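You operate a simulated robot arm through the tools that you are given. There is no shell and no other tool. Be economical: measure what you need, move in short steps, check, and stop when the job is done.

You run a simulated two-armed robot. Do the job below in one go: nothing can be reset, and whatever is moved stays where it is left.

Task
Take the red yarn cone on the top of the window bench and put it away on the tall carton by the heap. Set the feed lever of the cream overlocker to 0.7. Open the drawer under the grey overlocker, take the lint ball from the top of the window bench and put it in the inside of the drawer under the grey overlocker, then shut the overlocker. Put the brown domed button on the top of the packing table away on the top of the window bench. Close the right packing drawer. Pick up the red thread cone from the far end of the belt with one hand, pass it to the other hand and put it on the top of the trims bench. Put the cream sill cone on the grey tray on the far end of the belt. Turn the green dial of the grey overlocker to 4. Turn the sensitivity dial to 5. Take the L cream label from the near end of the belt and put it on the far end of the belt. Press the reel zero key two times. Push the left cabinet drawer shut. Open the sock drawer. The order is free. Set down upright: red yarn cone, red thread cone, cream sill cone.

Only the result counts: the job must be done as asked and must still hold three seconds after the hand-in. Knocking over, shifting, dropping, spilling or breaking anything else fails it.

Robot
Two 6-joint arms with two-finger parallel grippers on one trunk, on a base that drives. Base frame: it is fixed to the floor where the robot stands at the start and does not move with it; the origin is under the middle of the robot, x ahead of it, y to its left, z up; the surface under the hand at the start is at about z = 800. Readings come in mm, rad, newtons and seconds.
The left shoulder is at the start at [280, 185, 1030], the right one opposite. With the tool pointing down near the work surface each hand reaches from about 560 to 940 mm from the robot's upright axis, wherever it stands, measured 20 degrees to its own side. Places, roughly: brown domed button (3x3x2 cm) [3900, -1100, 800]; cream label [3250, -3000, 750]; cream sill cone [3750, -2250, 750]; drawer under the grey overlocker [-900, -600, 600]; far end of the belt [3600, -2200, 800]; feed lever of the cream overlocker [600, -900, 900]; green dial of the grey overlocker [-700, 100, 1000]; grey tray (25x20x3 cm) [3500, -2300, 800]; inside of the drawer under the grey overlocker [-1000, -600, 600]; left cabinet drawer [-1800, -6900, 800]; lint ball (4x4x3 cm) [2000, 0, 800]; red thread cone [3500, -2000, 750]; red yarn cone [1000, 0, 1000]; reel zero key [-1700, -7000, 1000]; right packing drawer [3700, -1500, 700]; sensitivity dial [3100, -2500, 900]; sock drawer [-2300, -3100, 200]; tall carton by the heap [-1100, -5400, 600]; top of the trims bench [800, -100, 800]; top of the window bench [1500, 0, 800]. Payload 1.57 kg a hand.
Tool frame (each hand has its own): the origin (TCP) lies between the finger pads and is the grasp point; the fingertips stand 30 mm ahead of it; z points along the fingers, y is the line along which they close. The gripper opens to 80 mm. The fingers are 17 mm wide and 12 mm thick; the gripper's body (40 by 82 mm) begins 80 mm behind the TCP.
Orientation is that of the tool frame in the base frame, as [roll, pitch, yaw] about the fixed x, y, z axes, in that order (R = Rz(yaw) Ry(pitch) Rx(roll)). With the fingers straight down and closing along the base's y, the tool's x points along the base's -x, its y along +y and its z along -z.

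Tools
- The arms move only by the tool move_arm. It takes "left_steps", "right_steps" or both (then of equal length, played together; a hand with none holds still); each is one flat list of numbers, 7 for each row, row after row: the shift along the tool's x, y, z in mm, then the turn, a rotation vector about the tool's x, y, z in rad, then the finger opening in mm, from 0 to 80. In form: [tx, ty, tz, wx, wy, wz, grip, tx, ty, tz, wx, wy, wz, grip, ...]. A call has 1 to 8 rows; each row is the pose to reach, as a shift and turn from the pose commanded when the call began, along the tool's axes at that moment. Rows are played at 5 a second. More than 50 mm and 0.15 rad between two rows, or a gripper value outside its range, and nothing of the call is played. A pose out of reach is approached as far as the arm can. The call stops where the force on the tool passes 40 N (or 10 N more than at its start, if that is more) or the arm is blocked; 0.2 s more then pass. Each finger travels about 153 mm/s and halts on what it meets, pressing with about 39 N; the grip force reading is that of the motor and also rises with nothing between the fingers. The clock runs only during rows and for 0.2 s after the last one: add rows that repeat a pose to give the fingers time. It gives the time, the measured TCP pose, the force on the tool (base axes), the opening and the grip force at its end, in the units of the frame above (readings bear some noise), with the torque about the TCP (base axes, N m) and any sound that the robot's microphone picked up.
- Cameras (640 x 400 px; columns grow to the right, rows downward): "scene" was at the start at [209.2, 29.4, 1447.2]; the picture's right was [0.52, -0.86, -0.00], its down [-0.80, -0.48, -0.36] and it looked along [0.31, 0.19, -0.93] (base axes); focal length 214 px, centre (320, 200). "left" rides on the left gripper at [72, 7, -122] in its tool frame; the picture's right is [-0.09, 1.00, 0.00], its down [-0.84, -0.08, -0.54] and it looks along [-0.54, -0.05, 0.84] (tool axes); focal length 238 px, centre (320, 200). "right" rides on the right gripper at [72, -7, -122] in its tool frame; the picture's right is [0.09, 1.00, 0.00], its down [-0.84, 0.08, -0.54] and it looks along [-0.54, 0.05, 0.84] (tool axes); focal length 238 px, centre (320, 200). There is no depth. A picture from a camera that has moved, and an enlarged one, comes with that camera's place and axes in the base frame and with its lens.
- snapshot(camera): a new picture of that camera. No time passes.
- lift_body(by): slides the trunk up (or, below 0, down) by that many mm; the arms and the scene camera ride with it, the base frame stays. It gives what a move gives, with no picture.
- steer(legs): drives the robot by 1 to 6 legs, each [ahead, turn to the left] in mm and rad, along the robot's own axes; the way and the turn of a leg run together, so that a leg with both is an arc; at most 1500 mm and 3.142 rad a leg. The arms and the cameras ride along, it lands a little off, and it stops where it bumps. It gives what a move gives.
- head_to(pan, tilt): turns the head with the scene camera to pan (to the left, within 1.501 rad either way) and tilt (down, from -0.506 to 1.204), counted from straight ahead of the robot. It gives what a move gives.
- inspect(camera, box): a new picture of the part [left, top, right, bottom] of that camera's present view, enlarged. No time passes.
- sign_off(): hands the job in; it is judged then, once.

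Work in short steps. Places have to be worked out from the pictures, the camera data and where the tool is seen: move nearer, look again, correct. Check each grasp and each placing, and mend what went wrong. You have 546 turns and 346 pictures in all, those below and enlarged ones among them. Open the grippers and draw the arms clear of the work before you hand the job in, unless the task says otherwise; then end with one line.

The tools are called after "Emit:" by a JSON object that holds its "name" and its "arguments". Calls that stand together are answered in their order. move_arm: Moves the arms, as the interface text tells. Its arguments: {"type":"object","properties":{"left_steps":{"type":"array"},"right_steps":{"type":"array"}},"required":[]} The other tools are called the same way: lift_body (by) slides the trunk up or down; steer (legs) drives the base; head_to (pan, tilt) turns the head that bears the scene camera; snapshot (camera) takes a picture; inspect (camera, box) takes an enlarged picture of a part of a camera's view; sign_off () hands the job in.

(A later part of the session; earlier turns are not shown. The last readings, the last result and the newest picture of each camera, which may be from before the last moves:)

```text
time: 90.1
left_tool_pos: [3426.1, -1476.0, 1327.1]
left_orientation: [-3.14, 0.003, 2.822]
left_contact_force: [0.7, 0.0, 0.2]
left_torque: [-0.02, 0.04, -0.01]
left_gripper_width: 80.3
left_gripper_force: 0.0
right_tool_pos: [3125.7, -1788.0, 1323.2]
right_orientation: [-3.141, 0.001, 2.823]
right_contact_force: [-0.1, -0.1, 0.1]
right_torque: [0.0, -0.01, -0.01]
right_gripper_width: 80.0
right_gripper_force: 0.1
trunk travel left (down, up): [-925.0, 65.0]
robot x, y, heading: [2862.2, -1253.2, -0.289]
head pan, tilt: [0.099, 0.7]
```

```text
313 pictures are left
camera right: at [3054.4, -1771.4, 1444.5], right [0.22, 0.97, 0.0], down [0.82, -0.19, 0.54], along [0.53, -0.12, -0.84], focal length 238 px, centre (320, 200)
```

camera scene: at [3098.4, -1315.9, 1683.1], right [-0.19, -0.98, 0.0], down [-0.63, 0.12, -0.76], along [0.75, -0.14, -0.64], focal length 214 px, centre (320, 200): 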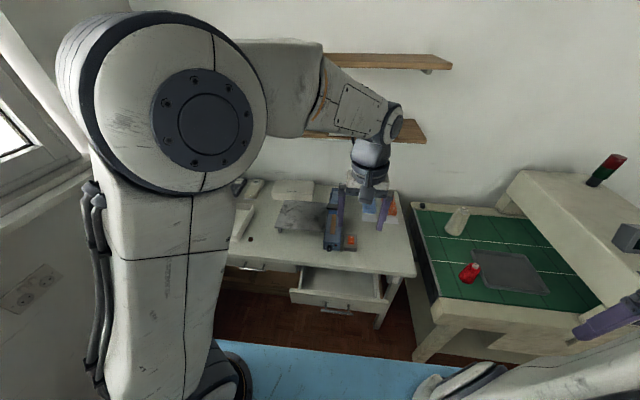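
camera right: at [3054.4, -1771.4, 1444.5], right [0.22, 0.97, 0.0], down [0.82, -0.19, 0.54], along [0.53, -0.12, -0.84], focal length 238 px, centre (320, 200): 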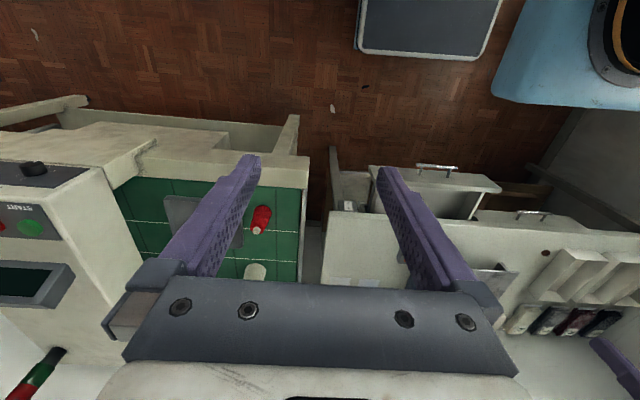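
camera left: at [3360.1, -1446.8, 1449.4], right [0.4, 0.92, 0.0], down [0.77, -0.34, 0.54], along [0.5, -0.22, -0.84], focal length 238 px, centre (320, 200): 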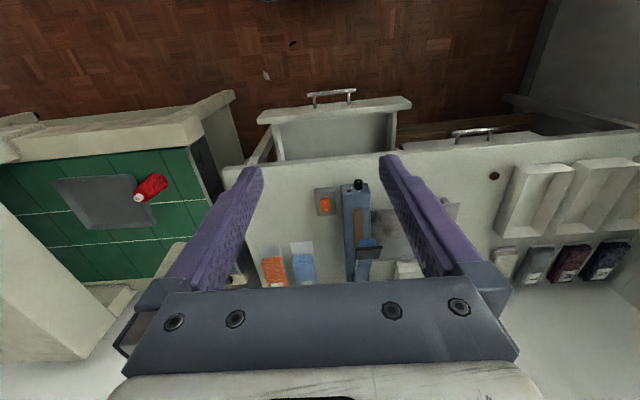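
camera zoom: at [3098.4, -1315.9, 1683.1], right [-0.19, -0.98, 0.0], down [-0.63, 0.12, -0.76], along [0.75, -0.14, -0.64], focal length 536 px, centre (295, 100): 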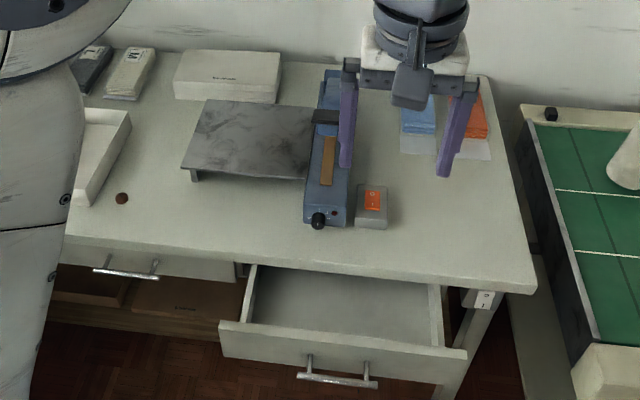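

Right packing drawer is open, its front about 110 mm ahead of my left hand in plan. Lower the trunk, then lower the left hand (closed, tilted forward) in front of the drawer.

Emit:
{"name": "lift_body", "arguments": {"by": -280}}

Emit:
{"name": "move_arm", "arguments": {"left_steps": [0, 0, 50, 0, -0.1, 0, 0, 0, 0, 100, 0, -0.2, 0, 0, 0, 0, 150, 0, -0.3, 0, 0, 0, 0, 200, 0, -0.4, 0, 0, 10, 0, 240, 0, -0.5, 0, 0, 10, 0, 280, 0, -0.5, 0, 0, 10, 0, 310, 0, -0.5, 0, 0]}}

Emit:
{"name": "snapshot", "arguments": {"camera": "left"}}

Emit:
{"name": "snapshot", "arguments": {"camera": "scene"}}

```text
time: 92.9
left_tool_pos: [3425.8, -1474.7, 1046.3]
left_orientation: [-3.141, 0.001, 2.82]
left_contact_force: [-0.4, 0.8, -0.2]
left_torque: [0.06, -0.01, -0.01]
left_gripper_width: 79.8
left_gripper_force: 0.1
right_tool_pos: [3124.1, -1787.2, 1043.3]
right_orientation: [3.139, 0.001, 2.826]
right_contact_force: [0.8, -0.2, -0.2]
right_torque: [0.02, -0.02, 0.0]
right_gripper_width: 80.1
right_gripper_force: 0.0
trunk travel left (down, up): [-645.0, 345.0]
robot x, y, heading: [2860.3, -1250.5, -0.283]
head pan, tilt: [0.099, 0.7]
```

```text
time: 94.5
left_tool_pos: [3423.1, -1487.9, 746.0]
left_orientation: [3.13, 0.498, 2.816]
left_contact_force: [-0.2, 0.8, -0.1]
left_torque: [-0.01, 0.04, 0.02]
left_gripper_width: 0.0
left_gripper_force: 21.1
left hand out of reach, approached as far as the arm can: row 7
right_tool_pos: [3125.1, -1787.7, 1043.6]
right_orientation: [-3.141, 0.001, 2.824]
right_contact_force: [-0.5, 0.0, 0.3]
right_torque: [0.03, -0.03, 0.0]
right_gripper_width: 80.0
right_gripper_force: 0.2
trunk travel left (down, up): [-645.0, 345.0]
robot x, y, heading: [2858.6, -1256.6, -0.287]
head pan, tilt: [0.099, 0.7]
```

```text
312 pictures are left
camera left: at [3310.2, -1444.2, 820.5], right [0.39, 0.92, 0.05], down [0.43, -0.23, 0.87], along [0.82, -0.32, -0.48], focal length 238 px, centre (320, 200)
```

left: 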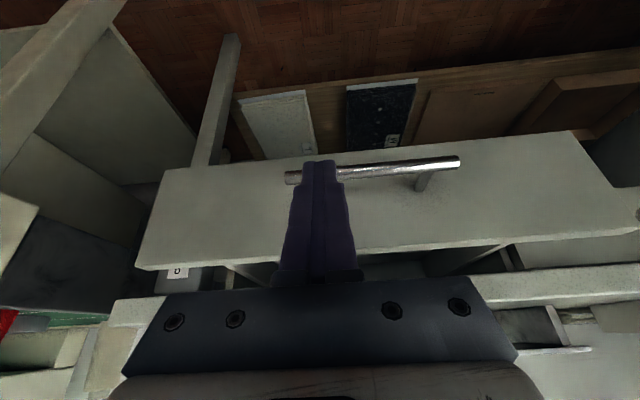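

```text
311 pictures are left
camera scene: at [3098.2, -1315.7, 1403.2], right [-0.19, -0.98, 0.0], down [-0.63, 0.12, -0.77], along [0.75, -0.14, -0.64], focal length 214 px, centre (320, 200)
```

scene: 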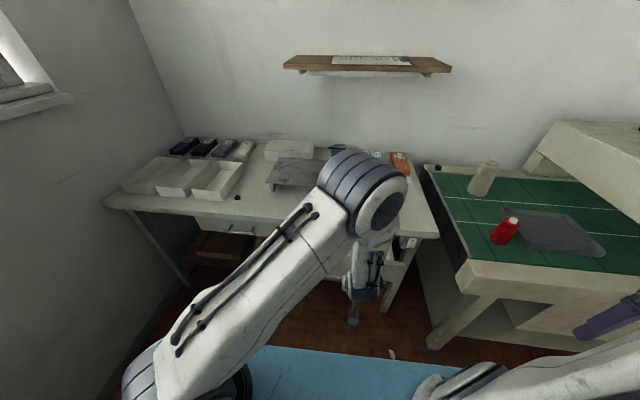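

Emit:
{"name": "lift_body", "arguments": {"by": -40}}

Emit:
{"name": "move_arm", "arguments": {"left_steps": [-22, 0, 12, 0, 0, 0, 0, -44, 0, 24, 0, 0, 0, 0, -66, 0, 36, 0, 0, 0, 0, -88, 0, 48, 0, 0, 0, 0]}}

Emit:
{"name": "snapshot", "arguments": {"camera": "left"}}

```text
time: 95.4
left_tool_pos: [3424.4, -1488.3, 707.3]
left_orientation: [3.13, 0.498, 2.817]
left_contact_force: [0.4, -0.2, -0.5]
left_torque: [0.0, 0.01, 0.02]
left_gripper_width: 0.0
left_gripper_force: 21.4
right_tool_pos: [3125.0, -1786.9, 1002.9]
right_orientation: [-3.141, 0.0, 2.824]
right_contact_force: [-1.0, -0.1, 0.5]
right_torque: [0.01, 0.01, 0.02]
right_gripper_width: 80.0
right_gripper_force: 0.0
trunk travel left (down, up): [-605.0, 385.0]
robot x, y, heading: [2859.3, -1257.8, -0.285]
head pan, tilt: [0.099, 0.7]
```

```text
time: 96.4
left_tool_pos: [3518.7, -1518.0, 706.7]
left_orientation: [3.13, 0.498, 2.815]
left_contact_force: [-0.5, 0.2, 0.0]
left_torque: [0.05, 0.02, -0.03]
left_gripper_width: 0.2
left_gripper_force: 21.6
right_tool_pos: [3124.5, -1787.4, 1002.7]
right_orientation: [-3.141, 0.001, 2.824]
right_contact_force: [-0.3, 0.9, 0.4]
right_torque: [0.01, -0.01, 0.01]
right_gripper_width: 80.1
right_gripper_force: 0.1
trunk travel left (down, up): [-605.0, 385.0]
robot x, y, heading: [2856.9, -1253.1, -0.288]
head pan, tilt: [0.099, 0.7]
```

```text
310 pictures are left
camera left: at [3406.1, -1474.5, 781.0], right [0.39, 0.92, 0.05], down [0.43, -0.23, 0.87], along [0.82, -0.32, -0.48], focal length 238 px, centre (320, 200)
```

left: 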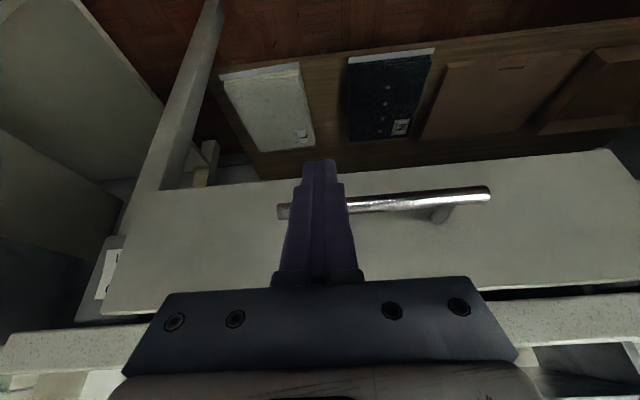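

Emit:
{"name": "move_arm", "arguments": {"left_steps": [-12, -32, -22, 0, 0, 0, 0, -34, -32, -10, 0, 0, 0, 0, -56, -32, 2, 0, 0, 0, 0, -78, -32, 14, 0, 0, 0, 0, -100, -32, 26, 0, 0, 0, 0, -122, -32, 38, 0, 0, 0, 0, -144, -32, 50, 0, 0, 0, 0]}}

Emit:
{"name": "snapshot", "arguments": {"camera": "left"}}

```text
time: 97.4
left_tool_pos: [3575.5, -1573.5, 731.7]
left_orientation: [3.13, 0.493, 2.821]
left_contact_force: [-8.7, 4.2, 10.6]
left_torque: [0.1, 0.03, 0.07]
left_gripper_width: 0.1
left_gripper_force: 21.1
right_tool_pos: [3123.6, -1786.7, 1003.8]
right_orientation: [3.141, -0.001, 2.824]
right_contact_force: [-0.7, -0.5, -0.6]
right_torque: [0.01, -0.02, -0.03]
right_gripper_width: 80.2
right_gripper_force: 0.2
trunk travel left (down, up): [-605.0, 385.0]
robot x, y, heading: [2858.3, -1254.0, -0.289]
head pan, tilt: [0.099, 0.7]
stopped in row 5 (left hand): the force on the tool passed its limit at 66 N (the readings are from after the stop); the commanded pose is now the measured one
```

```text
309 pictures are left
camera left: at [3462.0, -1530.6, 805.9], right [0.39, 0.92, 0.05], down [0.43, -0.23, 0.87], along [0.82, -0.31, -0.49], focal length 238 px, centre (320, 200)
```

left: 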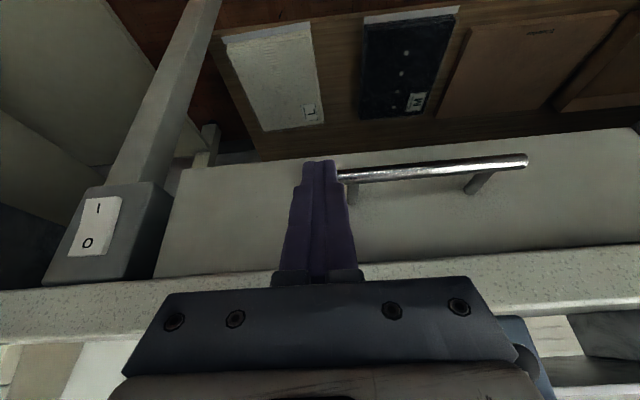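

Emit:
{"name": "move_arm", "arguments": {"left_steps": [-4, 0, 2, 0, 0, 0, 0, -9, 0, 5, 0, 0, 0, 0, -13, 0, 7, 0, 0, 0, 0, -18, 0, 10, 0, 0, 0, 0, -22, 0, 12, 0, 0, 0, 0]}}

Emit:
{"name": "snapshot", "arguments": {"camera": "left"}}

```text
time: 97.8
left_tool_pos: [3574.8, -1573.5, 730.8]
left_orientation: [3.125, 0.487, 2.818]
left_contact_force: [-16.1, 8.9, 19.2]
left_torque: [0.22, -0.02, 0.21]
left_gripper_width: 0.0
left_gripper_force: 22.1
right_tool_pos: [3123.8, -1787.2, 1003.7]
right_orientation: [-3.14, 0.001, 2.823]
right_contact_force: [-0.7, 0.4, 0.2]
right_torque: [-0.03, 0.01, 0.04]
right_gripper_width: 80.1
right_gripper_force: 0.2
trunk travel left (down, up): [-605.0, 385.0]
robot x, y, heading: [2858.4, -1254.3, -0.288]
head pan, tilt: [0.099, 0.7]
stopped in row 1 (left hand): the force on the tool passed its limit at 46 N (the readings are from after the stop); the commanded pose is now the measured one
```

```text
308 pictures are left
camera left: at [3462.2, -1531.2, 806.3], right [0.39, 0.92, 0.06], down [0.43, -0.23, 0.87], along [0.81, -0.31, -0.49], focal length 238 px, centre (320, 200)
```

left: 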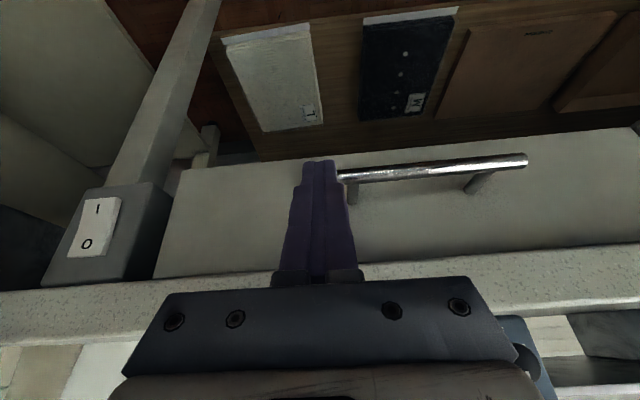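

The gripper body seems to touch the table's edge; back off, lower, and push again from lower down.

Emit:
{"name": "move_arm", "arguments": {"left_steps": [22, 0, -12, 0, 0, 0, 0, 44, 0, -24, 0, 0, 0, 0]}}

Emit:
{"name": "head_to", "arguments": {"pan": -0.1, "tilt": 0.8}}

Emit:
{"name": "inspect", "arguments": {"camera": "scene", "box": [200, 100, 440, 250]}}

Emit:
{"name": "snapshot", "arguments": {"camera": "left"}}

```text
time: 98.4
left_tool_pos: [3528.1, -1558.5, 730.7]
left_orientation: [3.127, 0.487, 2.819]
left_contact_force: [1.4, 0.2, -0.4]
left_torque: [0.0, 0.01, -0.03]
left_gripper_width: 0.3
left_gripper_force: 21.1
right_tool_pos: [3125.8, -1787.1, 1003.3]
right_orientation: [-3.141, 0.0, 2.824]
right_contact_force: [0.9, 0.2, -0.2]
right_torque: [0.0, 0.03, 0.01]
right_gripper_width: 79.9
right_gripper_force: 0.1
trunk travel left (down, up): [-605.0, 385.0]
robot x, y, heading: [2857.6, -1254.0, -0.284]
head pan, tilt: [0.099, 0.7]
```

```text
time: 99.1
left_tool_pos: [3528.3, -1557.4, 730.4]
left_orientation: [3.128, 0.488, 2.818]
left_contact_force: [0.8, -0.6, -0.3]
left_torque: [-0.01, 0.02, 0.0]
left_gripper_width: 0.0
left_gripper_force: 21.6
right_tool_pos: [3124.8, -1787.9, 1003.0]
right_orientation: [3.141, -0.001, 2.825]
right_contact_force: [0.4, 0.0, -0.3]
right_torque: [0.02, -0.02, 0.0]
right_gripper_width: 80.2
right_gripper_force: 0.0
trunk travel left (down, up): [-605.0, 385.0]
robot x, y, heading: [2862.3, -1255.8, -0.291]
head pan, tilt: [-0.099, 0.799]
```

```text
2.67 times, centred on (320, 175) of scene
camera zoom: at [3089.5, -1330.3, 1354.9], right [-0.38, -0.93, 0.0], down [-0.66, 0.27, -0.7], along [0.65, -0.26, -0.72], focal length 572 px, centre (320, 267)
```

zoom: 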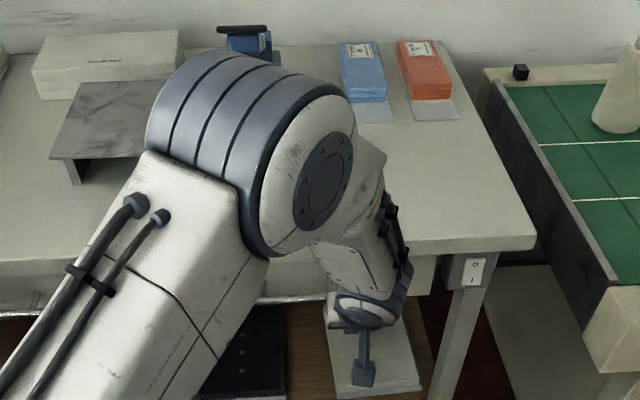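

```text
306 pictures are left
camera left: at [3415.3, -1516.1, 805.2], right [0.39, 0.92, 0.06], down [0.43, -0.23, 0.87], along [0.81, -0.31, -0.49], focal length 238 px, centre (320, 200)
```

left: 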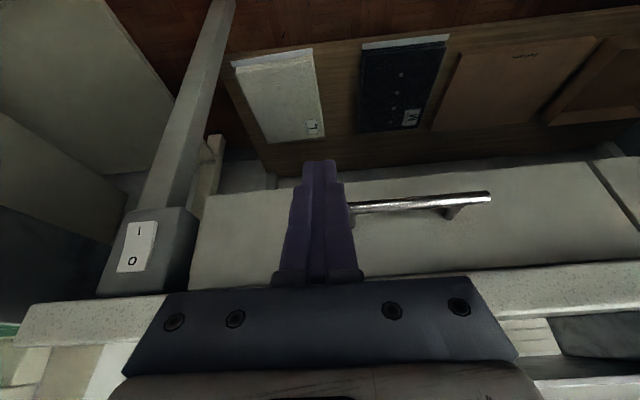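

Emit:
{"name": "lift_body", "arguments": {"by": -35}}

Emit:
{"name": "move_arm", "arguments": {"left_steps": [-22, 0, 12, 0, 0, 0, 0, -35, 0, 19, 0, 0, 0, 0, -44, 0, 24, 0, 0, 0, 0, -53, 0, 29, 0, 0, 0, 0, -62, 0, 34, 0, 0, 0, 0, -70, 0, 38, 0, 0, 0, 0]}}

Emit:
{"name": "inspect", "arguments": {"camera": "left", "box": [200, 100, 640, 360]}}

```text
time: 99.9
left_tool_pos: [3527.3, -1558.0, 695.4]
left_orientation: [3.128, 0.488, 2.819]
left_contact_force: [-0.7, -0.6, 0.0]
left_torque: [-0.01, 0.01, 0.01]
left_gripper_width: 0.0
left_gripper_force: 21.4
right_tool_pos: [3124.9, -1788.1, 968.5]
right_orientation: [-3.141, -0.001, 2.823]
right_contact_force: [0.8, 0.1, -0.1]
right_torque: [0.03, -0.02, 0.04]
right_gripper_width: 80.1
right_gripper_force: 0.0
trunk travel left (down, up): [-570.0, 420.0]
robot x, y, heading: [2860.8, -1255.4, -0.287]
head pan, tilt: [-0.099, 0.799]
```

```text
time: 101.3
left_tool_pos: [3592.0, -1579.0, 688.4]
left_orientation: [3.119, 0.47, 2.817]
left_contact_force: [-1.5, 0.1, -2.9]
left_torque: [-0.02, -0.03, 0.01]
left_gripper_width: 0.2
left_gripper_force: 21.1
right_tool_pos: [3124.3, -1787.2, 967.1]
right_orientation: [-3.141, 0.0, 2.822]
right_contact_force: [-0.4, -0.9, -0.6]
right_torque: [0.01, 0.01, -0.01]
right_gripper_width: 79.7
right_gripper_force: 0.2
trunk travel left (down, up): [-570.0, 420.0]
robot x, y, heading: [2859.4, -1256.1, -0.29]
head pan, tilt: [-0.099, 0.799]
stopped in row 6 (left hand): the force on the tool passed its limit at 50 N (the readings are from after the stop); the commanded pose is now the measured one
```

```text
1.45 times, centred on (420, 230) of left
camera zoom: at [3479.6, -1537.6, 765.1], right [0.39, 0.92, 0.06], down [0.45, -0.25, 0.86], along [0.81, -0.3, -0.5], focal length 347 px, centre (174, 156)
```

zoom: 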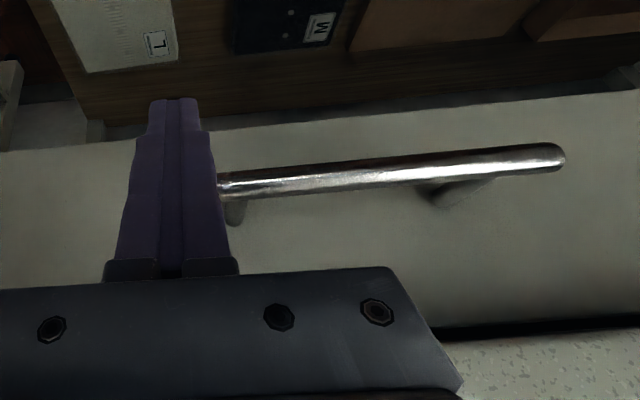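

Firm stop now. Back off, raise, and check both drawers from the scene camera.

Emit:
{"name": "move_arm", "arguments": {"left_steps": [44, 0, -24, 0, 0, 0, 0, 85, 0, -48, 0, 0.1, 0, 0, 90, 0, -70, 0, 0.25, 0, 0, 95, 0, -100, 0, 0.4, 0, 0, 110, 0, -130, 0, 0.48, 0, 0, 132, 0, -170, 0, 0.48, 0, 80, 154, 0, -210, 0, 0.48, 0, 80]}}

Emit:
{"name": "lift_body", "arguments": {"by": 150}}

Emit:
{"name": "snapshot", "arguments": {"camera": "left"}}

Emit:
{"name": "snapshot", "arguments": {"camera": "scene"}}

```text
refused: row 1 steps farther than a row can; nothing moved
```

```text
time: 101.9
left_tool_pos: [3586.6, -1576.1, 704.0]
left_orientation: [3.111, 0.456, 2.813]
left_contact_force: [-0.7, 0.0, -0.4]
left_torque: [0.0, -0.02, 0.0]
left_gripper_width: 0.1
left_gripper_force: 21.6
right_tool_pos: [3125.6, -1786.8, 991.1]
right_orientation: [-3.14, 0.0, 2.823]
right_contact_force: [0.3, -0.1, -1.2]
right_torque: [0.01, 0.05, 0.02]
right_gripper_width: 80.2
right_gripper_force: 0.1
trunk travel left (down, up): [-593.0, 397.0]
robot x, y, heading: [2855.9, -1254.7, -0.286]
head pan, tilt: [-0.099, 0.799]
stopped: the force on the tool passed its limit at 48 N (the readings are from after the stop); the commanded pose is now the measured one
```

```text
304 pictures are left
camera left: at [3475.4, -1535.3, 783.1], right [0.39, 0.92, 0.07], down [0.46, -0.25, 0.85], along [0.8, -0.3, -0.52], focal length 238 px, centre (320, 200)
```

left: 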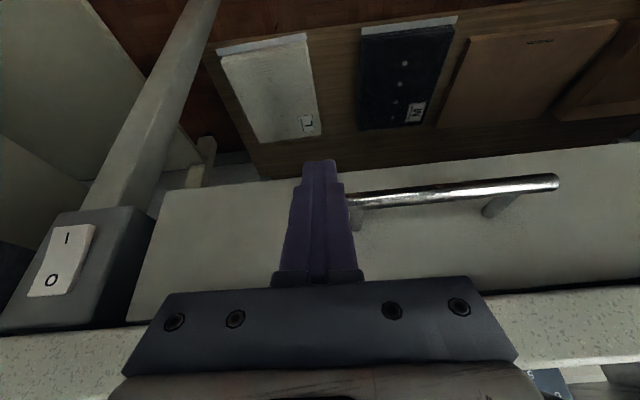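

```text
303 pictures are left
camera scene: at [3089.2, -1330.5, 1343.6], right [-0.38, -0.93, 0.0], down [-0.66, 0.27, -0.7], along [0.65, -0.26, -0.72], focal length 214 px, centre (320, 200)
```

scene: 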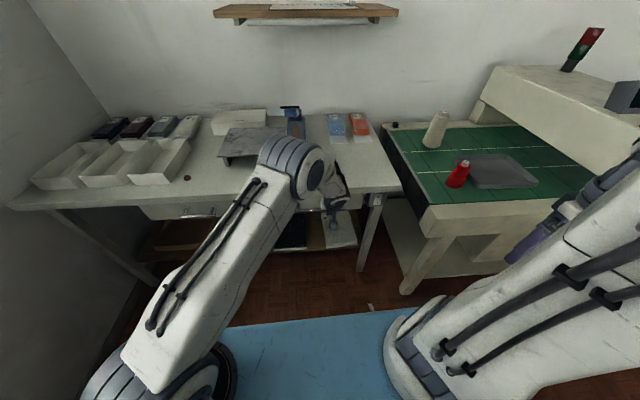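

Retract again with legal steps.

Emit:
{"name": "move_arm", "arguments": {"left_steps": [40, 0, -22, 0, 0, 0, 0, 80, 0, -44, 0, 0.1, 0, 0, 90, 0, -70, 0, 0.22, 0, 0, 95, 0, -100, 0, 0.34, 0, 0, 105, 0, -130, 0, 0.45, 0, 0, 122, 0, -165, 0, 0.45, 0, 80, 140, 0, -200, 0, 0.45, 0, 80]}}

```text
time: 103.5
left_tool_pos: [3383.2, -1513.0, 819.3]
left_orientation: [3.113, 0.007, 2.828]
left_contact_force: [-0.1, -0.4, 0.0]
left_torque: [0.02, 0.0, -0.03]
left_gripper_width: 79.9
left_gripper_force: 0.0
right_tool_pos: [3125.3, -1787.7, 991.3]
right_orientation: [-3.141, 0.0, 2.823]
right_contact_force: [-0.3, -0.2, 0.3]
right_torque: [0.0, 0.03, 0.03]
right_gripper_width: 79.9
right_gripper_force: 0.1
trunk travel left (down, up): [-593.0, 397.0]
robot x, y, heading: [2863.0, -1255.7, -0.285]
head pan, tilt: [-0.099, 0.799]
```

Emit:
{"name": "lift_body", "arguments": {"by": 200}}

Emit:
{"name": "inspect", "arguments": {"camera": "scene", "box": [0, 80, 480, 380]}}

Emit:
{"name": "snapshot", "arguments": {"camera": "left"}}

```text
time: 105.6
left_tool_pos: [3383.2, -1513.0, 1019.0]
left_orientation: [3.116, 0.006, 2.828]
left_contact_force: [0.1, 0.7, 0.0]
left_torque: [-0.02, -0.01, 0.01]
left_gripper_width: 79.9
left_gripper_force: 0.0
right_tool_pos: [3125.1, -1787.3, 1190.9]
right_orientation: [3.141, 0.001, 2.824]
right_contact_force: [-0.6, -0.2, -0.2]
right_torque: [-0.01, 0.02, 0.0]
right_gripper_width: 79.9
right_gripper_force: 0.0
trunk travel left (down, up): [-793.0, 197.0]
robot x, y, heading: [2860.8, -1255.0, -0.288]
head pan, tilt: [-0.099, 0.799]
```

```text
1.33 times, centred on (240, 230) of scene
camera zoom: at [3089.2, -1330.4, 1542.8], right [-0.38, -0.93, 0.0], down [-0.66, 0.27, -0.7], along [0.65, -0.26, -0.72], focal length 286 px, centre (427, 160)
```

zoom: 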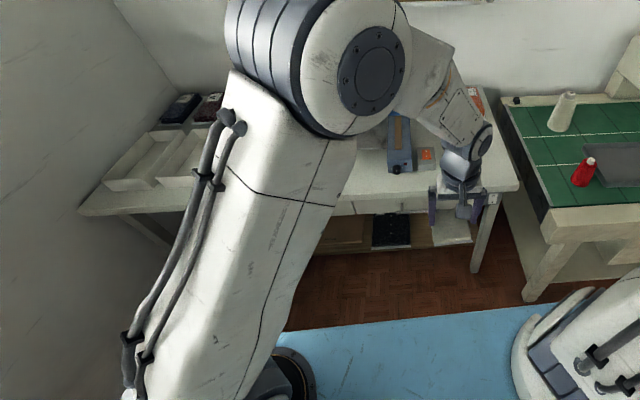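

```text
301 pictures are left
camera left: at [3314.7, -1487.7, 1142.3], right [0.4, 0.92, 0.03], down [0.76, -0.35, 0.55], along [0.51, -0.19, -0.84], focal length 238 px, centre (320, 200)
```

left: 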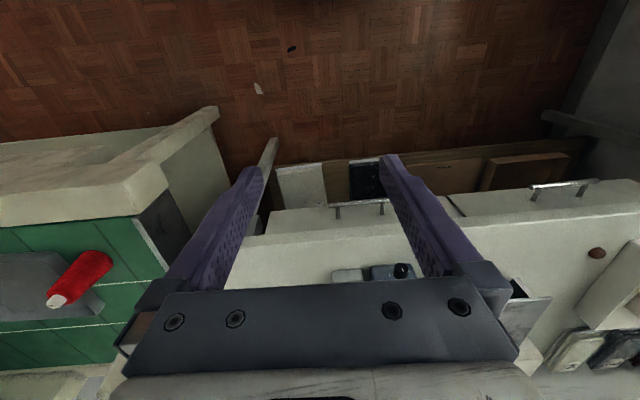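

Drawer is closed flush with its neighbour. Button at about (3872, -1098). Drive 190 mm closer.

Emit:
{"name": "steer", "arguments": {"legs": [[190, 0]]}}

```text
time: 107.2
left_tool_pos: [3566.4, -1566.1, 1020.1]
left_orientation: [3.116, 0.006, 2.827]
left_contact_force: [0.5, 0.0, 0.1]
left_torque: [0.01, -0.02, 0.0]
left_gripper_width: 79.9
left_gripper_force: 0.0
right_tool_pos: [3309.3, -1841.4, 1191.9]
right_orientation: [-3.14, -0.001, 2.825]
right_contact_force: [0.4, -0.4, 0.7]
right_torque: [0.0, -0.02, -0.02]
right_gripper_width: 80.1
right_gripper_force: 0.1
trunk travel left (down, up): [-793.0, 197.0]
robot x, y, heading: [3045.1, -1308.8, -0.288]
head pan, tilt: [-0.099, 0.799]
```

Emit:
{"name": "move_arm", "arguments": {"left_steps": [0, 45, 0, 0, 0, 0, 80, 0, 90, 0, 0, 0, 0, 80, -10, 135, 0, 0, 0, 0, 80, -30, 175, 0, 0, 0, 0, 80, -50, 215, 0, 0, 0, 0, 80, -70, 255, 0, 0, 0, 0, 80, -90, 295, 0, 0, 0, 0, 80, -110, 335, 0, 0, 0, 0, 80]}}

Emit:
{"name": "move_arm", "arguments": {"left_steps": [-6, 45, 10, 0, 0, 0, 80, -12, 90, 30, 0, 0, 0, 80, -20, 130, 60, 0, 0, 0, 80, -28, 165, 90, 0, 0, 0, 80, -36, 200, 100, 0, 0, 0, 80]}}

Emit:
{"name": "snapshot", "arguments": {"camera": "left"}}

```text
time: 109.0
left_tool_pos: [3772.8, -1280.4, 1030.4]
left_orientation: [3.115, 0.005, 2.828]
left_contact_force: [0.4, -0.3, 0.0]
left_torque: [-0.03, -0.02, -0.05]
left_gripper_width: 79.8
left_gripper_force: 0.0
right_tool_pos: [3308.2, -1840.5, 1191.8]
right_orientation: [-3.141, 0.002, 2.826]
right_contact_force: [-0.2, 0.7, 0.5]
right_torque: [-0.04, -0.02, -0.01]
right_gripper_width: 80.0
right_gripper_force: 0.1
trunk travel left (down, up): [-793.0, 197.0]
robot x, y, heading: [3044.3, -1311.8, -0.284]
head pan, tilt: [-0.099, 0.799]
```

```text
refused: row 3 steps farther than a row can; nothing moved
```

```text
300 pictures are left
camera left: at [3706.0, -1255.1, 1152.2], right [0.4, 0.92, 0.03], down [0.76, -0.34, 0.54], along [0.51, -0.19, -0.84], focal length 238 px, centre (320, 200)
```

left: 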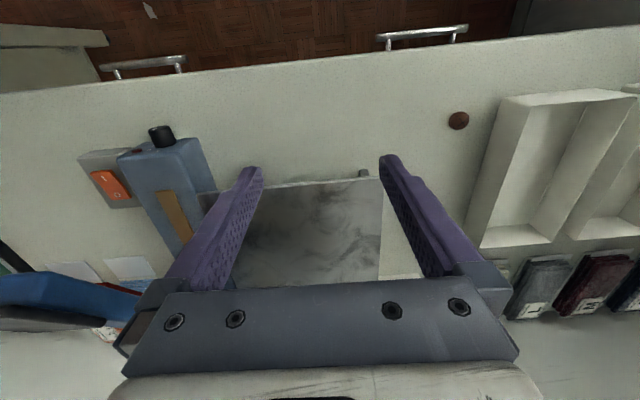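

Emit:
{"name": "move_arm", "arguments": {"left_steps": [-10, 45, 0, 0, 0, 0, 60, -20, 90, 0, 0, 0, 0, 60, -30, 135, 0, 0, 0, 0, 60, -40, 180, 0, 0, 0, 0, 60, -40, 203, 30, 0, 0, 0, 60, -40, 203, 75, 0, 0, 0, 60, -40, 203, 120, 0, 0, 0, 60, -40, 203, 150, 0, 0, 0, 60]}}

Emit:
{"name": "snapshot", "arguments": {"camera": "left"}}

```text
time: 110.8
left_tool_pos: [3879.2, -1097.2, 885.6]
left_orientation: [3.116, 0.007, 2.829]
left_contact_force: [-0.5, -0.3, 1.0]
left_torque: [-0.04, -0.02, 0.02]
left_gripper_width: 60.1
left_gripper_force: 0.0
right_tool_pos: [3309.1, -1841.2, 1192.0]
right_orientation: [-3.141, -0.002, 2.826]
right_contact_force: [-0.1, -0.6, -0.1]
right_torque: [-0.02, -0.01, 0.01]
right_gripper_width: 80.2
right_gripper_force: 0.0
trunk travel left (down, up): [-793.0, 197.0]
robot x, y, heading: [3041.7, -1306.6, -0.283]
head pan, tilt: [-0.099, 0.799]
```

```text
299 pictures are left
camera left: at [3810.9, -1071.4, 1007.1], right [0.39, 0.92, 0.03], down [0.76, -0.34, 0.55], along [0.51, -0.19, -0.84], focal length 238 px, centre (320, 200)
```

left: 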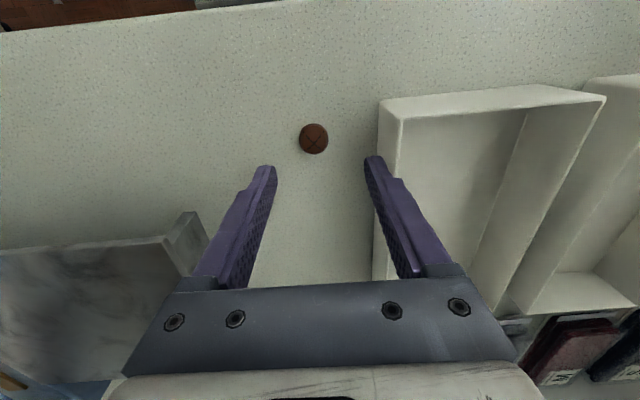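

Emit:
{"name": "move_arm", "arguments": {"left_steps": [7, -2, 0, 0, 0, 0, 46, 7, -2, 25, 0, 0, 0, 46, 7, -2, 40, 0, 0, 0, 46, 7, -2, 50, 0, 0, 0, 46]}}

Emit:
{"name": "inspect", "arguments": {"camera": "left", "box": [200, 80, 440, 230]}}

```text
time: 111.8
left_tool_pos: [3870.8, -1095.4, 835.0]
left_orientation: [3.114, 0.007, 2.83]
left_contact_force: [-0.4, 0.0, 0.3]
left_torque: [0.0, 0.01, 0.0]
left_gripper_width: 45.9
left_gripper_force: 0.0
right_tool_pos: [3307.9, -1840.1, 1191.1]
right_orientation: [-3.141, 0.001, 2.824]
right_contact_force: [-1.1, 0.1, -0.7]
right_torque: [-0.03, -0.04, 0.02]
right_gripper_width: 80.3
right_gripper_force: 0.0
trunk travel left (down, up): [-793.0, 197.0]
robot x, y, heading: [3045.1, -1307.9, -0.281]
head pan, tilt: [-0.099, 0.799]
```

```text
2.67 times, centred on (320, 155) of left
camera zoom: at [3802.7, -1070.0, 958.5], right [0.39, 0.92, 0.03], down [0.76, -0.34, 0.55], along [0.51, -0.19, -0.84], focal length 636 px, centre (320, 320)
```

zoom: 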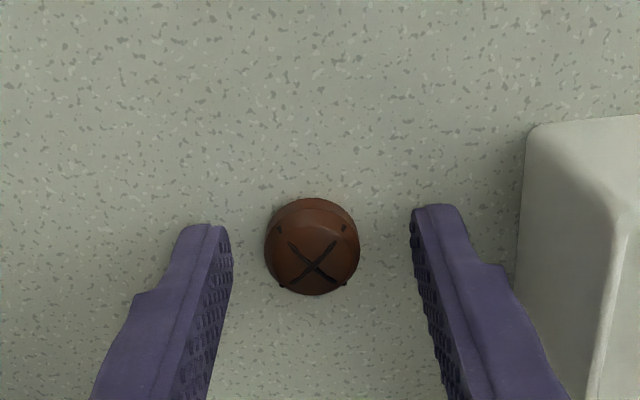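

Emit:
{"name": "move_arm", "arguments": {"left_steps": [-3, -1, 4, 0, 0, 0, 46, -3, -1, 4, 0, 0, 0, 20, -3, -1, 4, 0, 0, 0, 0, -3, -1, 4, 0, 0, 0, 0]}}

Emit:
{"name": "inspect", "arguments": {"camera": "left", "box": [200, 80, 440, 230]}}

```text
time: 112.8
left_tool_pos: [3872.6, -1096.2, 832.6]
left_orientation: [3.115, 0.006, 2.827]
left_contact_force: [0.6, 0.0, -0.1]
left_torque: [0.02, 0.04, 0.0]
left_gripper_width: 22.3
left_gripper_force: 35.3
right_tool_pos: [3308.5, -1841.3, 1191.6]
right_orientation: [3.141, 0.001, 2.826]
right_contact_force: [-0.2, -0.5, -0.5]
right_torque: [0.0, -0.01, 0.0]
right_gripper_width: 80.0
right_gripper_force: 0.1
trunk travel left (down, up): [-793.0, 197.0]
robot x, y, heading: [3045.1, -1308.9, -0.286]
head pan, tilt: [-0.099, 0.799]
```

```text
2.67 times, centred on (320, 155) of left
camera zoom: at [3805.2, -1072.1, 954.0], right [0.39, 0.92, 0.03], down [0.76, -0.34, 0.55], along [0.51, -0.19, -0.84], focal length 636 px, centre (320, 320)
```

zoom: 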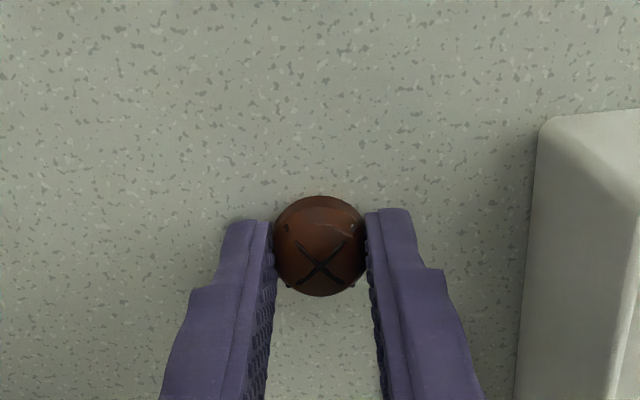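

Emit:
{"name": "move_arm", "arguments": {"left_steps": [0, 0, -15, 0, 0, 0, 0, 0, 0, -50, 0, 0, 0, 0]}}

Emit:
{"name": "inspect", "arguments": {"camera": "left", "box": [200, 80, 440, 230]}}

```text
time: 113.4
left_tool_pos: [3871.0, -1099.9, 881.7]
left_orientation: [3.117, 0.006, 2.828]
left_contact_force: [0.9, 0.5, 0.2]
left_torque: [-0.01, 0.0, 0.03]
left_gripper_width: 22.4
left_gripper_force: 35.3
right_tool_pos: [3309.1, -1840.2, 1191.2]
right_orientation: [-3.139, -0.001, 2.825]
right_contact_force: [-0.9, 0.2, 0.6]
right_torque: [-0.02, 0.01, -0.01]
right_gripper_width: 80.1
right_gripper_force: 0.2
trunk travel left (down, up): [-793.0, 197.0]
robot x, y, heading: [3041.8, -1309.1, -0.285]
head pan, tilt: [-0.099, 0.799]
```

```text
2.67 times, centred on (320, 155) of left
camera zoom: at [3802.6, -1075.2, 1003.6], right [0.39, 0.92, 0.03], down [0.76, -0.34, 0.54], along [0.51, -0.19, -0.84], focal length 636 px, centre (320, 320)
```

zoom: 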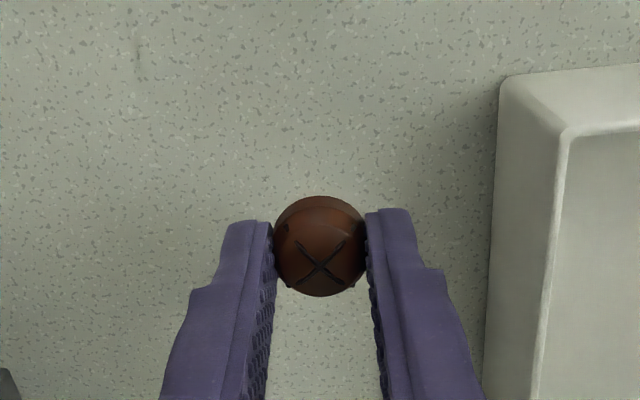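

Button held. Tuck the left arm, raise the trunk, and then shift sideways toward the belt.

Emit:
{"name": "move_arm", "arguments": {"left_steps": [0, 0, -45, 0, 0, 0, 0, 0, 0, -90, 0, 0, 0, 0, 20, -30, -115, 0, 0, 0, 0, 40, -65, -140, 0, 0, 0, 0, 60, -105, -150, 0, 0, 0, 0, 75, -150, -150, 0, 0, 0, 0, 90, -195, -150, 0, 0, 0, 0, 105, -240, -150, 0, 0, 0, 0]}}

Emit:
{"name": "lift_body", "arguments": {"by": 100}}

Emit:
{"name": "steer", "arguments": {"legs": [[-130, 0], [0, -1.57]]}}

Emit:
{"name": "head_to", "arguments": {"pan": 0.7, "tilt": 0.7}}

Emit:
{"name": "snapshot", "arguments": {"camera": "scene"}}

```text
time: 115.2
left_tool_pos: [3697.5, -1299.5, 1025.2]
left_orientation: [3.114, 0.006, 2.829]
left_contact_force: [1.0, 0.6, 0.1]
left_torque: [0.01, -0.02, -0.01]
left_gripper_width: 22.4
left_gripper_force: 35.0
right_tool_pos: [3308.7, -1841.6, 1190.8]
right_orientation: [3.141, 0.0, 2.824]
right_contact_force: [-0.4, 0.2, 0.6]
right_torque: [-0.01, 0.01, 0.01]
right_gripper_width: 80.1
right_gripper_force: 0.0
trunk travel left (down, up): [-793.0, 197.0]
robot x, y, heading: [3041.4, -1308.5, -0.284]
head pan, tilt: [-0.099, 0.799]
```

```text
time: 116.5
left_tool_pos: [3697.9, -1300.0, 1125.7]
left_orientation: [3.115, 0.006, 2.828]
left_contact_force: [-0.8, 0.3, -0.9]
left_torque: [0.03, 0.01, 0.01]
left_gripper_width: 22.5
left_gripper_force: 35.0
right_tool_pos: [3309.4, -1840.2, 1290.9]
right_orientation: [-3.141, 0.0, 2.827]
right_contact_force: [0.6, -0.1, -0.5]
right_torque: [0.01, -0.02, 0.0]
right_gripper_width: 79.9
right_gripper_force: 0.0
trunk travel left (down, up): [-893.0, 97.0]
robot x, y, heading: [3042.7, -1308.8, -0.289]
head pan, tilt: [-0.099, 0.799]
```

```text
time: 121.5
left_tool_pos: [2952.7, -1925.2, 1127.1]
left_orientation: [3.115, 0.007, 1.296]
left_contact_force: [0.0, 0.8, 0.3]
left_torque: [0.01, -0.01, 0.01]
left_gripper_width: 22.2
left_gripper_force: 34.9
right_tool_pos: [2395.4, -1558.9, 1290.8]
right_orientation: [-3.141, 0.0, 1.295]
right_contact_force: [-0.1, -0.4, -0.7]
right_torque: [-0.01, 0.05, -0.01]
right_gripper_width: 80.0
right_gripper_force: 0.0
trunk travel left (down, up): [-893.0, 97.0]
robot x, y, heading: [2916.4, -1271.7, -1.818]
head pan, tilt: [-0.099, 0.799]
```

```text
time: 122.7
left_tool_pos: [2953.0, -1926.7, 1125.8]
left_orientation: [3.116, 0.007, 1.296]
left_contact_force: [-0.2, 0.3, 0.2]
left_torque: [-0.01, -0.02, 0.0]
left_gripper_width: 22.2
left_gripper_force: 35.2
right_tool_pos: [2397.2, -1559.2, 1291.9]
right_orientation: [3.142, 0.0, 1.294]
right_contact_force: [0.0, 0.1, 0.0]
right_torque: [0.05, -0.03, -0.03]
right_gripper_width: 80.1
right_gripper_force: 0.0
trunk travel left (down, up): [-893.0, 97.0]
robot x, y, heading: [2919.1, -1272.1, -1.815]
head pan, tilt: [0.7, 0.7]
```

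```text
295 pictures are left
camera scene: at [2916.8, -1503.0, 1651.1], right [-0.9, -0.44, 0.0], down [-0.28, 0.58, -0.76], along [0.33, -0.69, -0.64], focal length 214 px, centre (320, 200)
```

scene: 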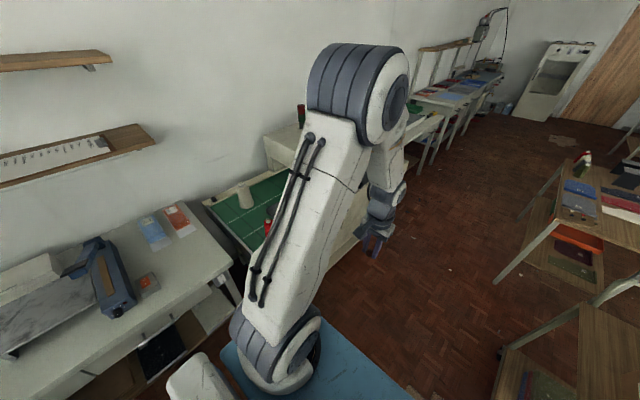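

Emit:
{"name": "steer", "arguments": {"legs": [[420, 0], [0, 1.5]]}}

Emit:
{"name": "head_to", "arguments": {"pan": -0.35, "tilt": 0.7}}

Emit:
{"name": "snapshot", "arguments": {"camera": "scene"}}

Emit:
{"name": "snapshot", "arguments": {"camera": "right"}}

```text
time: 128.9
left_tool_pos: [3467.7, -1702.6, 1126.2]
left_orientation: [3.115, 0.006, 2.79]
left_contact_force: [-0.2, 0.8, -0.1]
left_torque: [0.0, 0.02, 0.04]
left_gripper_width: 22.1
left_gripper_force: 34.6
right_tool_pos: [3058.6, -2228.2, 1290.4]
right_orientation: [-3.142, 0.001, 2.785]
right_contact_force: [0.4, -0.1, 0.2]
right_torque: [0.02, 0.02, -0.03]
right_gripper_width: 79.9
right_gripper_force: 0.0
trunk travel left (down, up): [-893.0, 97.0]
robot x, y, heading: [2811.9, -1684.4, -0.326]
head pan, tilt: [0.7, 0.7]
```

```text
time: 130.2
left_tool_pos: [3468.2, -1701.2, 1125.5]
left_orientation: [3.116, 0.007, 2.788]
left_contact_force: [0.0, -1.1, -0.2]
left_torque: [-0.03, 0.03, -0.01]
left_gripper_width: 22.3
left_gripper_force: 34.8
right_tool_pos: [3058.5, -2227.4, 1292.0]
right_orientation: [-3.141, 0.0, 2.785]
right_contact_force: [-0.2, -0.3, -0.9]
right_torque: [-0.05, -0.02, -0.05]
right_gripper_width: 79.8
right_gripper_force: 0.1
trunk travel left (down, up): [-893.0, 97.0]
robot x, y, heading: [2815.3, -1686.1, -0.328]
head pan, tilt: [-0.351, 0.7]
```

```text
294 pictures are left
camera scene: at [3033.0, -1789.3, 1651.1], right [-0.63, -0.78, 0.0], down [-0.5, 0.4, -0.76], along [0.6, -0.48, -0.64], focal length 214 px, centre (320, 200)
```

scene: 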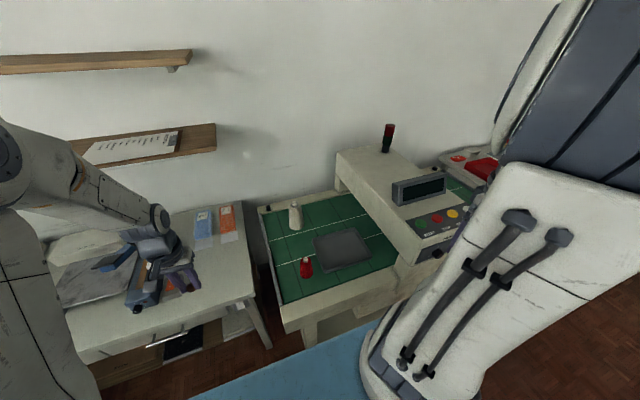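

```text
293 pictures are left
camera right: at [2988.0, -2209.0, 1412.4], right [0.26, 0.97, 0.0], down [0.81, -0.22, 0.54], along [0.52, -0.14, -0.84], focal length 238 px, centre (320, 200)
```

right: 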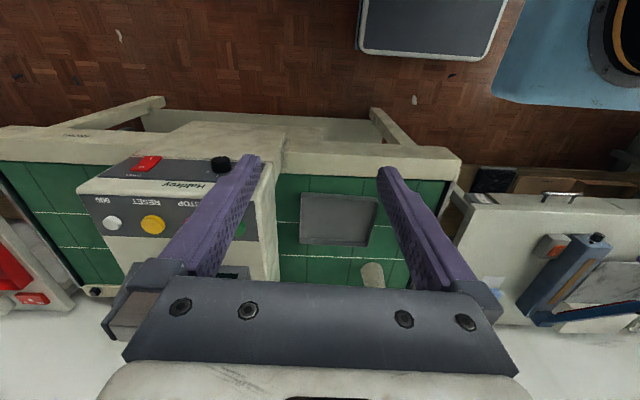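

Belt items are located. Drive 140 mm closer for the sill cone and lower the trunk for reach.

Emit:
{"name": "steer", "arguments": {"legs": [[140, 0]]}}

Emit:
{"name": "head_to", "arguments": {"pan": -0.2, "tilt": 0.6}}

Emit:
{"name": "inspect", "arguments": {"camera": "scene", "box": [210, 130, 530, 330]}}

Emit:
{"name": "snapshot", "arguments": {"camera": "right"}}

```text
time: 131.5
left_tool_pos: [3599.8, -1748.2, 1126.0]
left_orientation: [3.115, 0.006, 2.787]
left_contact_force: [-0.6, -0.1, -1.4]
left_torque: [0.0, 0.0, 0.0]
left_gripper_width: 22.4
left_gripper_force: 35.0
right_tool_pos: [3188.1, -2272.2, 1290.3]
right_orientation: [-3.139, -0.001, 2.783]
right_contact_force: [-0.3, -0.2, 0.4]
right_torque: [0.0, 0.03, 0.02]
right_gripper_width: 80.2
right_gripper_force: 0.0
trunk travel left (down, up): [-893.0, 97.0]
robot x, y, heading: [2940.9, -1728.4, -0.328]
head pan, tilt: [-0.351, 0.7]
```

```text
time: 132.2
left_tool_pos: [3599.2, -1748.4, 1125.8]
left_orientation: [3.114, 0.007, 2.787]
left_contact_force: [-0.3, -1.0, 0.6]
left_torque: [0.02, -0.02, 0.0]
left_gripper_width: 22.3
left_gripper_force: 35.1
right_tool_pos: [3188.5, -2272.4, 1291.4]
right_orientation: [-3.139, -0.001, 2.784]
right_contact_force: [0.4, -0.2, -0.4]
right_torque: [0.0, 0.02, 0.02]
right_gripper_width: 79.8
right_gripper_force: 0.0
trunk travel left (down, up): [-893.0, 97.0]
robot x, y, heading: [2945.5, -1731.9, -0.327]
head pan, tilt: [-0.201, 0.6]
```

```text
2.00 times, centred on (370, 230) of scene
camera zoom: at [3174.2, -1825.5, 1659.8], right [-0.5, -0.86, 0.0], down [-0.49, 0.28, -0.82], along [0.71, -0.42, -0.57], focal length 429 px, centre (220, 140)
```

zoom: 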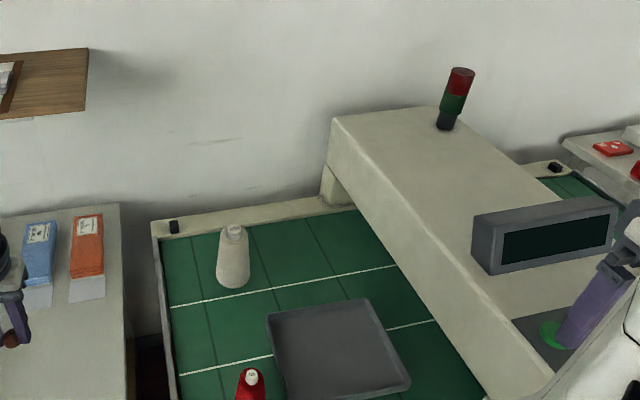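

```text
291 pictures are left
camera right: at [3118.4, -2253.8, 1412.5], right [0.26, 0.96, 0.0], down [0.81, -0.22, 0.54], along [0.52, -0.14, -0.84], focal length 238 px, centre (320, 200)
```

right: 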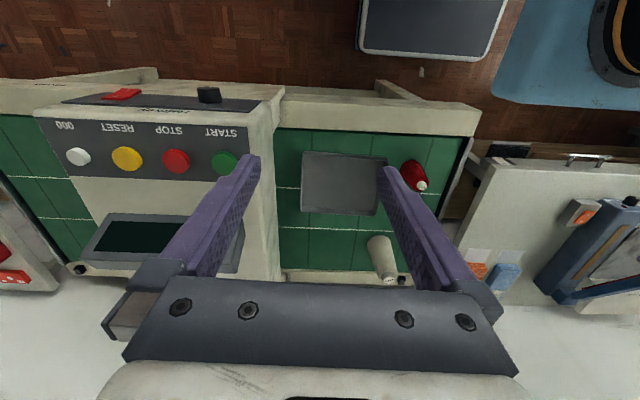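

Emit:
{"name": "lift_body", "arguments": {"by": -100}}

Emit:
{"name": "move_arm", "arguments": {"right_steps": [-42, 21, 0, 0, 0, 0, 80, -84, 42, 0, 0, 0, 0, 80, -126, 63, 0, 0, 0, 0, 80, -168, 84, 0, 0, 0, 0, 80, -210, 105, 0, 0, 0, 0, 80, -252, 126, 0, 0, 0, 0, 80, -294, 147, 0, 0, 0, 0, 80, -336, 168, 0, 0, 0, 0, 80]}}

Emit:
{"name": "move_arm", "arguments": {"right_steps": [-42, 21, 0, 0, 0, 0, 80, -84, 42, 0, 0, 0, 0, 80, -126, 63, 20, 0, 0, 0, 80, -166, 87, 30, 0, 0, 0, 80, -166, 87, 70, 0, 0, 0, 80, -166, 87, 110, 0, 0, 0, 80, -166, 87, 150, 0, 0, 0, 80]}}

Emit:
{"name": "snapshot", "arguments": {"camera": "right"}}

```text
time: 133.6
left_tool_pos: [3599.5, -1747.2, 1025.7]
left_orientation: [3.117, 0.006, 2.787]
left_contact_force: [-0.3, 0.8, -0.8]
left_torque: [-0.01, -0.01, 0.01]
left_gripper_width: 22.3
left_gripper_force: 35.3
right_tool_pos: [3187.1, -2272.5, 1192.3]
right_orientation: [-3.139, 0.0, 2.785]
right_contact_force: [0.2, -0.3, 0.1]
right_torque: [0.0, -0.01, -0.03]
right_gripper_width: 79.9
right_gripper_force: 0.0
trunk travel left (down, up): [-793.0, 197.0]
robot x, y, heading: [2946.7, -1724.1, -0.332]
head pan, tilt: [-0.201, 0.6]
```

```text
time: 135.4
left_tool_pos: [3600.3, -1748.7, 1025.1]
left_orientation: [3.115, 0.006, 2.789]
left_contact_force: [-0.6, -0.5, -0.5]
left_torque: [0.0, -0.03, 0.03]
left_gripper_width: 22.3
left_gripper_force: 34.6
right_tool_pos: [3562.8, -2233.3, 1190.7]
right_orientation: [-3.141, -0.001, 2.785]
right_contact_force: [-0.5, -0.4, -0.1]
right_torque: [-0.01, 0.02, 0.02]
right_gripper_width: 80.2
right_gripper_force: 0.0
trunk travel left (down, up): [-793.0, 197.0]
robot x, y, heading: [2943.6, -1733.3, -0.332]
head pan, tilt: [-0.201, 0.6]
```

```text
refused: row 3 steps farther than a row can; nothing moved
```

```text
290 pictures are left
camera right: at [3492.8, -2214.2, 1311.6], right [0.26, 0.96, 0.0], down [0.81, -0.22, 0.54], along [0.52, -0.14, -0.84], focal length 238 px, centre (320, 200)
```

right: 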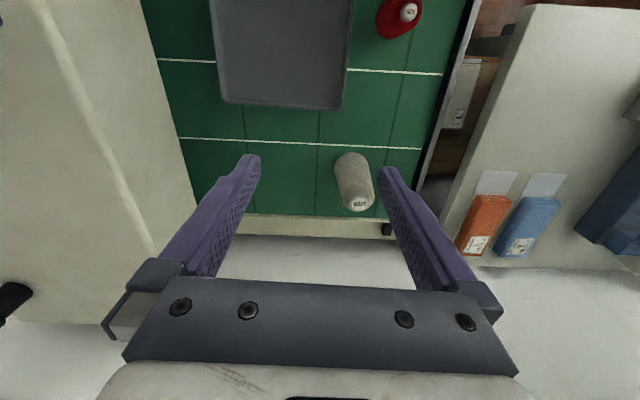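

Emit:
{"name": "move_arm", "arguments": {"right_steps": [-40, 22, 0, 0, 0, 0, 80, -80, 44, 0, 0, 0, 0, 80, -120, 66, 0, 0, 0, 0, 80, -162, 91, 0, 0, 0, 0, 80, -162, 91, 45, 0, 0, 0, 80, -162, 91, 90, 0, 0, 0, 80, -162, 91, 135, 0, 0, 0, 80, -162, 91, 180, 0, 0, 0, 80]}}

Emit:
{"name": "snapshot", "arguments": {"camera": "right"}}

```text
time: 137.2
left_tool_pos: [3598.8, -1747.4, 1026.5]
left_orientation: [3.117, 0.009, 2.788]
left_contact_force: [0.3, -0.4, 0.5]
left_torque: [0.0, -0.04, -0.02]
left_gripper_width: 22.2
left_gripper_force: 35.4
right_tool_pos: [3736.9, -2200.9, 1011.2]
right_orientation: [-3.14, 0.002, 2.781]
right_contact_force: [0.3, -0.4, 0.3]
right_torque: [-0.03, -0.04, 0.01]
right_gripper_width: 80.2
right_gripper_force: 0.1
right hand out of reach, approached as far as the arm can: row 3, 4, 5, 6, 7, 8
trunk travel left (down, up): [-793.0, 197.0]
robot x, y, heading: [2945.4, -1729.6, -0.326]
head pan, tilt: [-0.201, 0.6]
```

```text
289 pictures are left
camera right: at [3665.5, -2182.7, 1132.4], right [0.26, 0.96, 0.0], down [0.81, -0.22, 0.54], along [0.52, -0.14, -0.84], focal length 238 px, centre (320, 200)
```

right: 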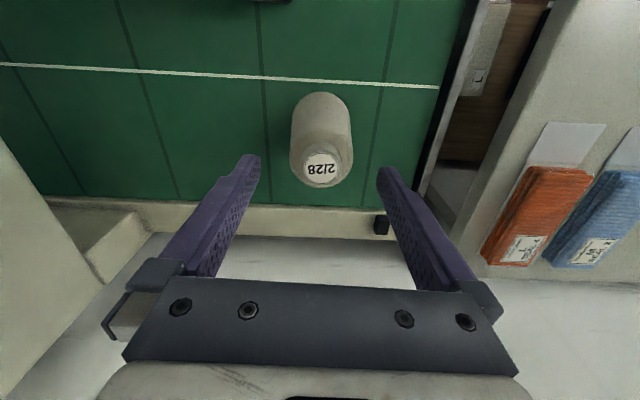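

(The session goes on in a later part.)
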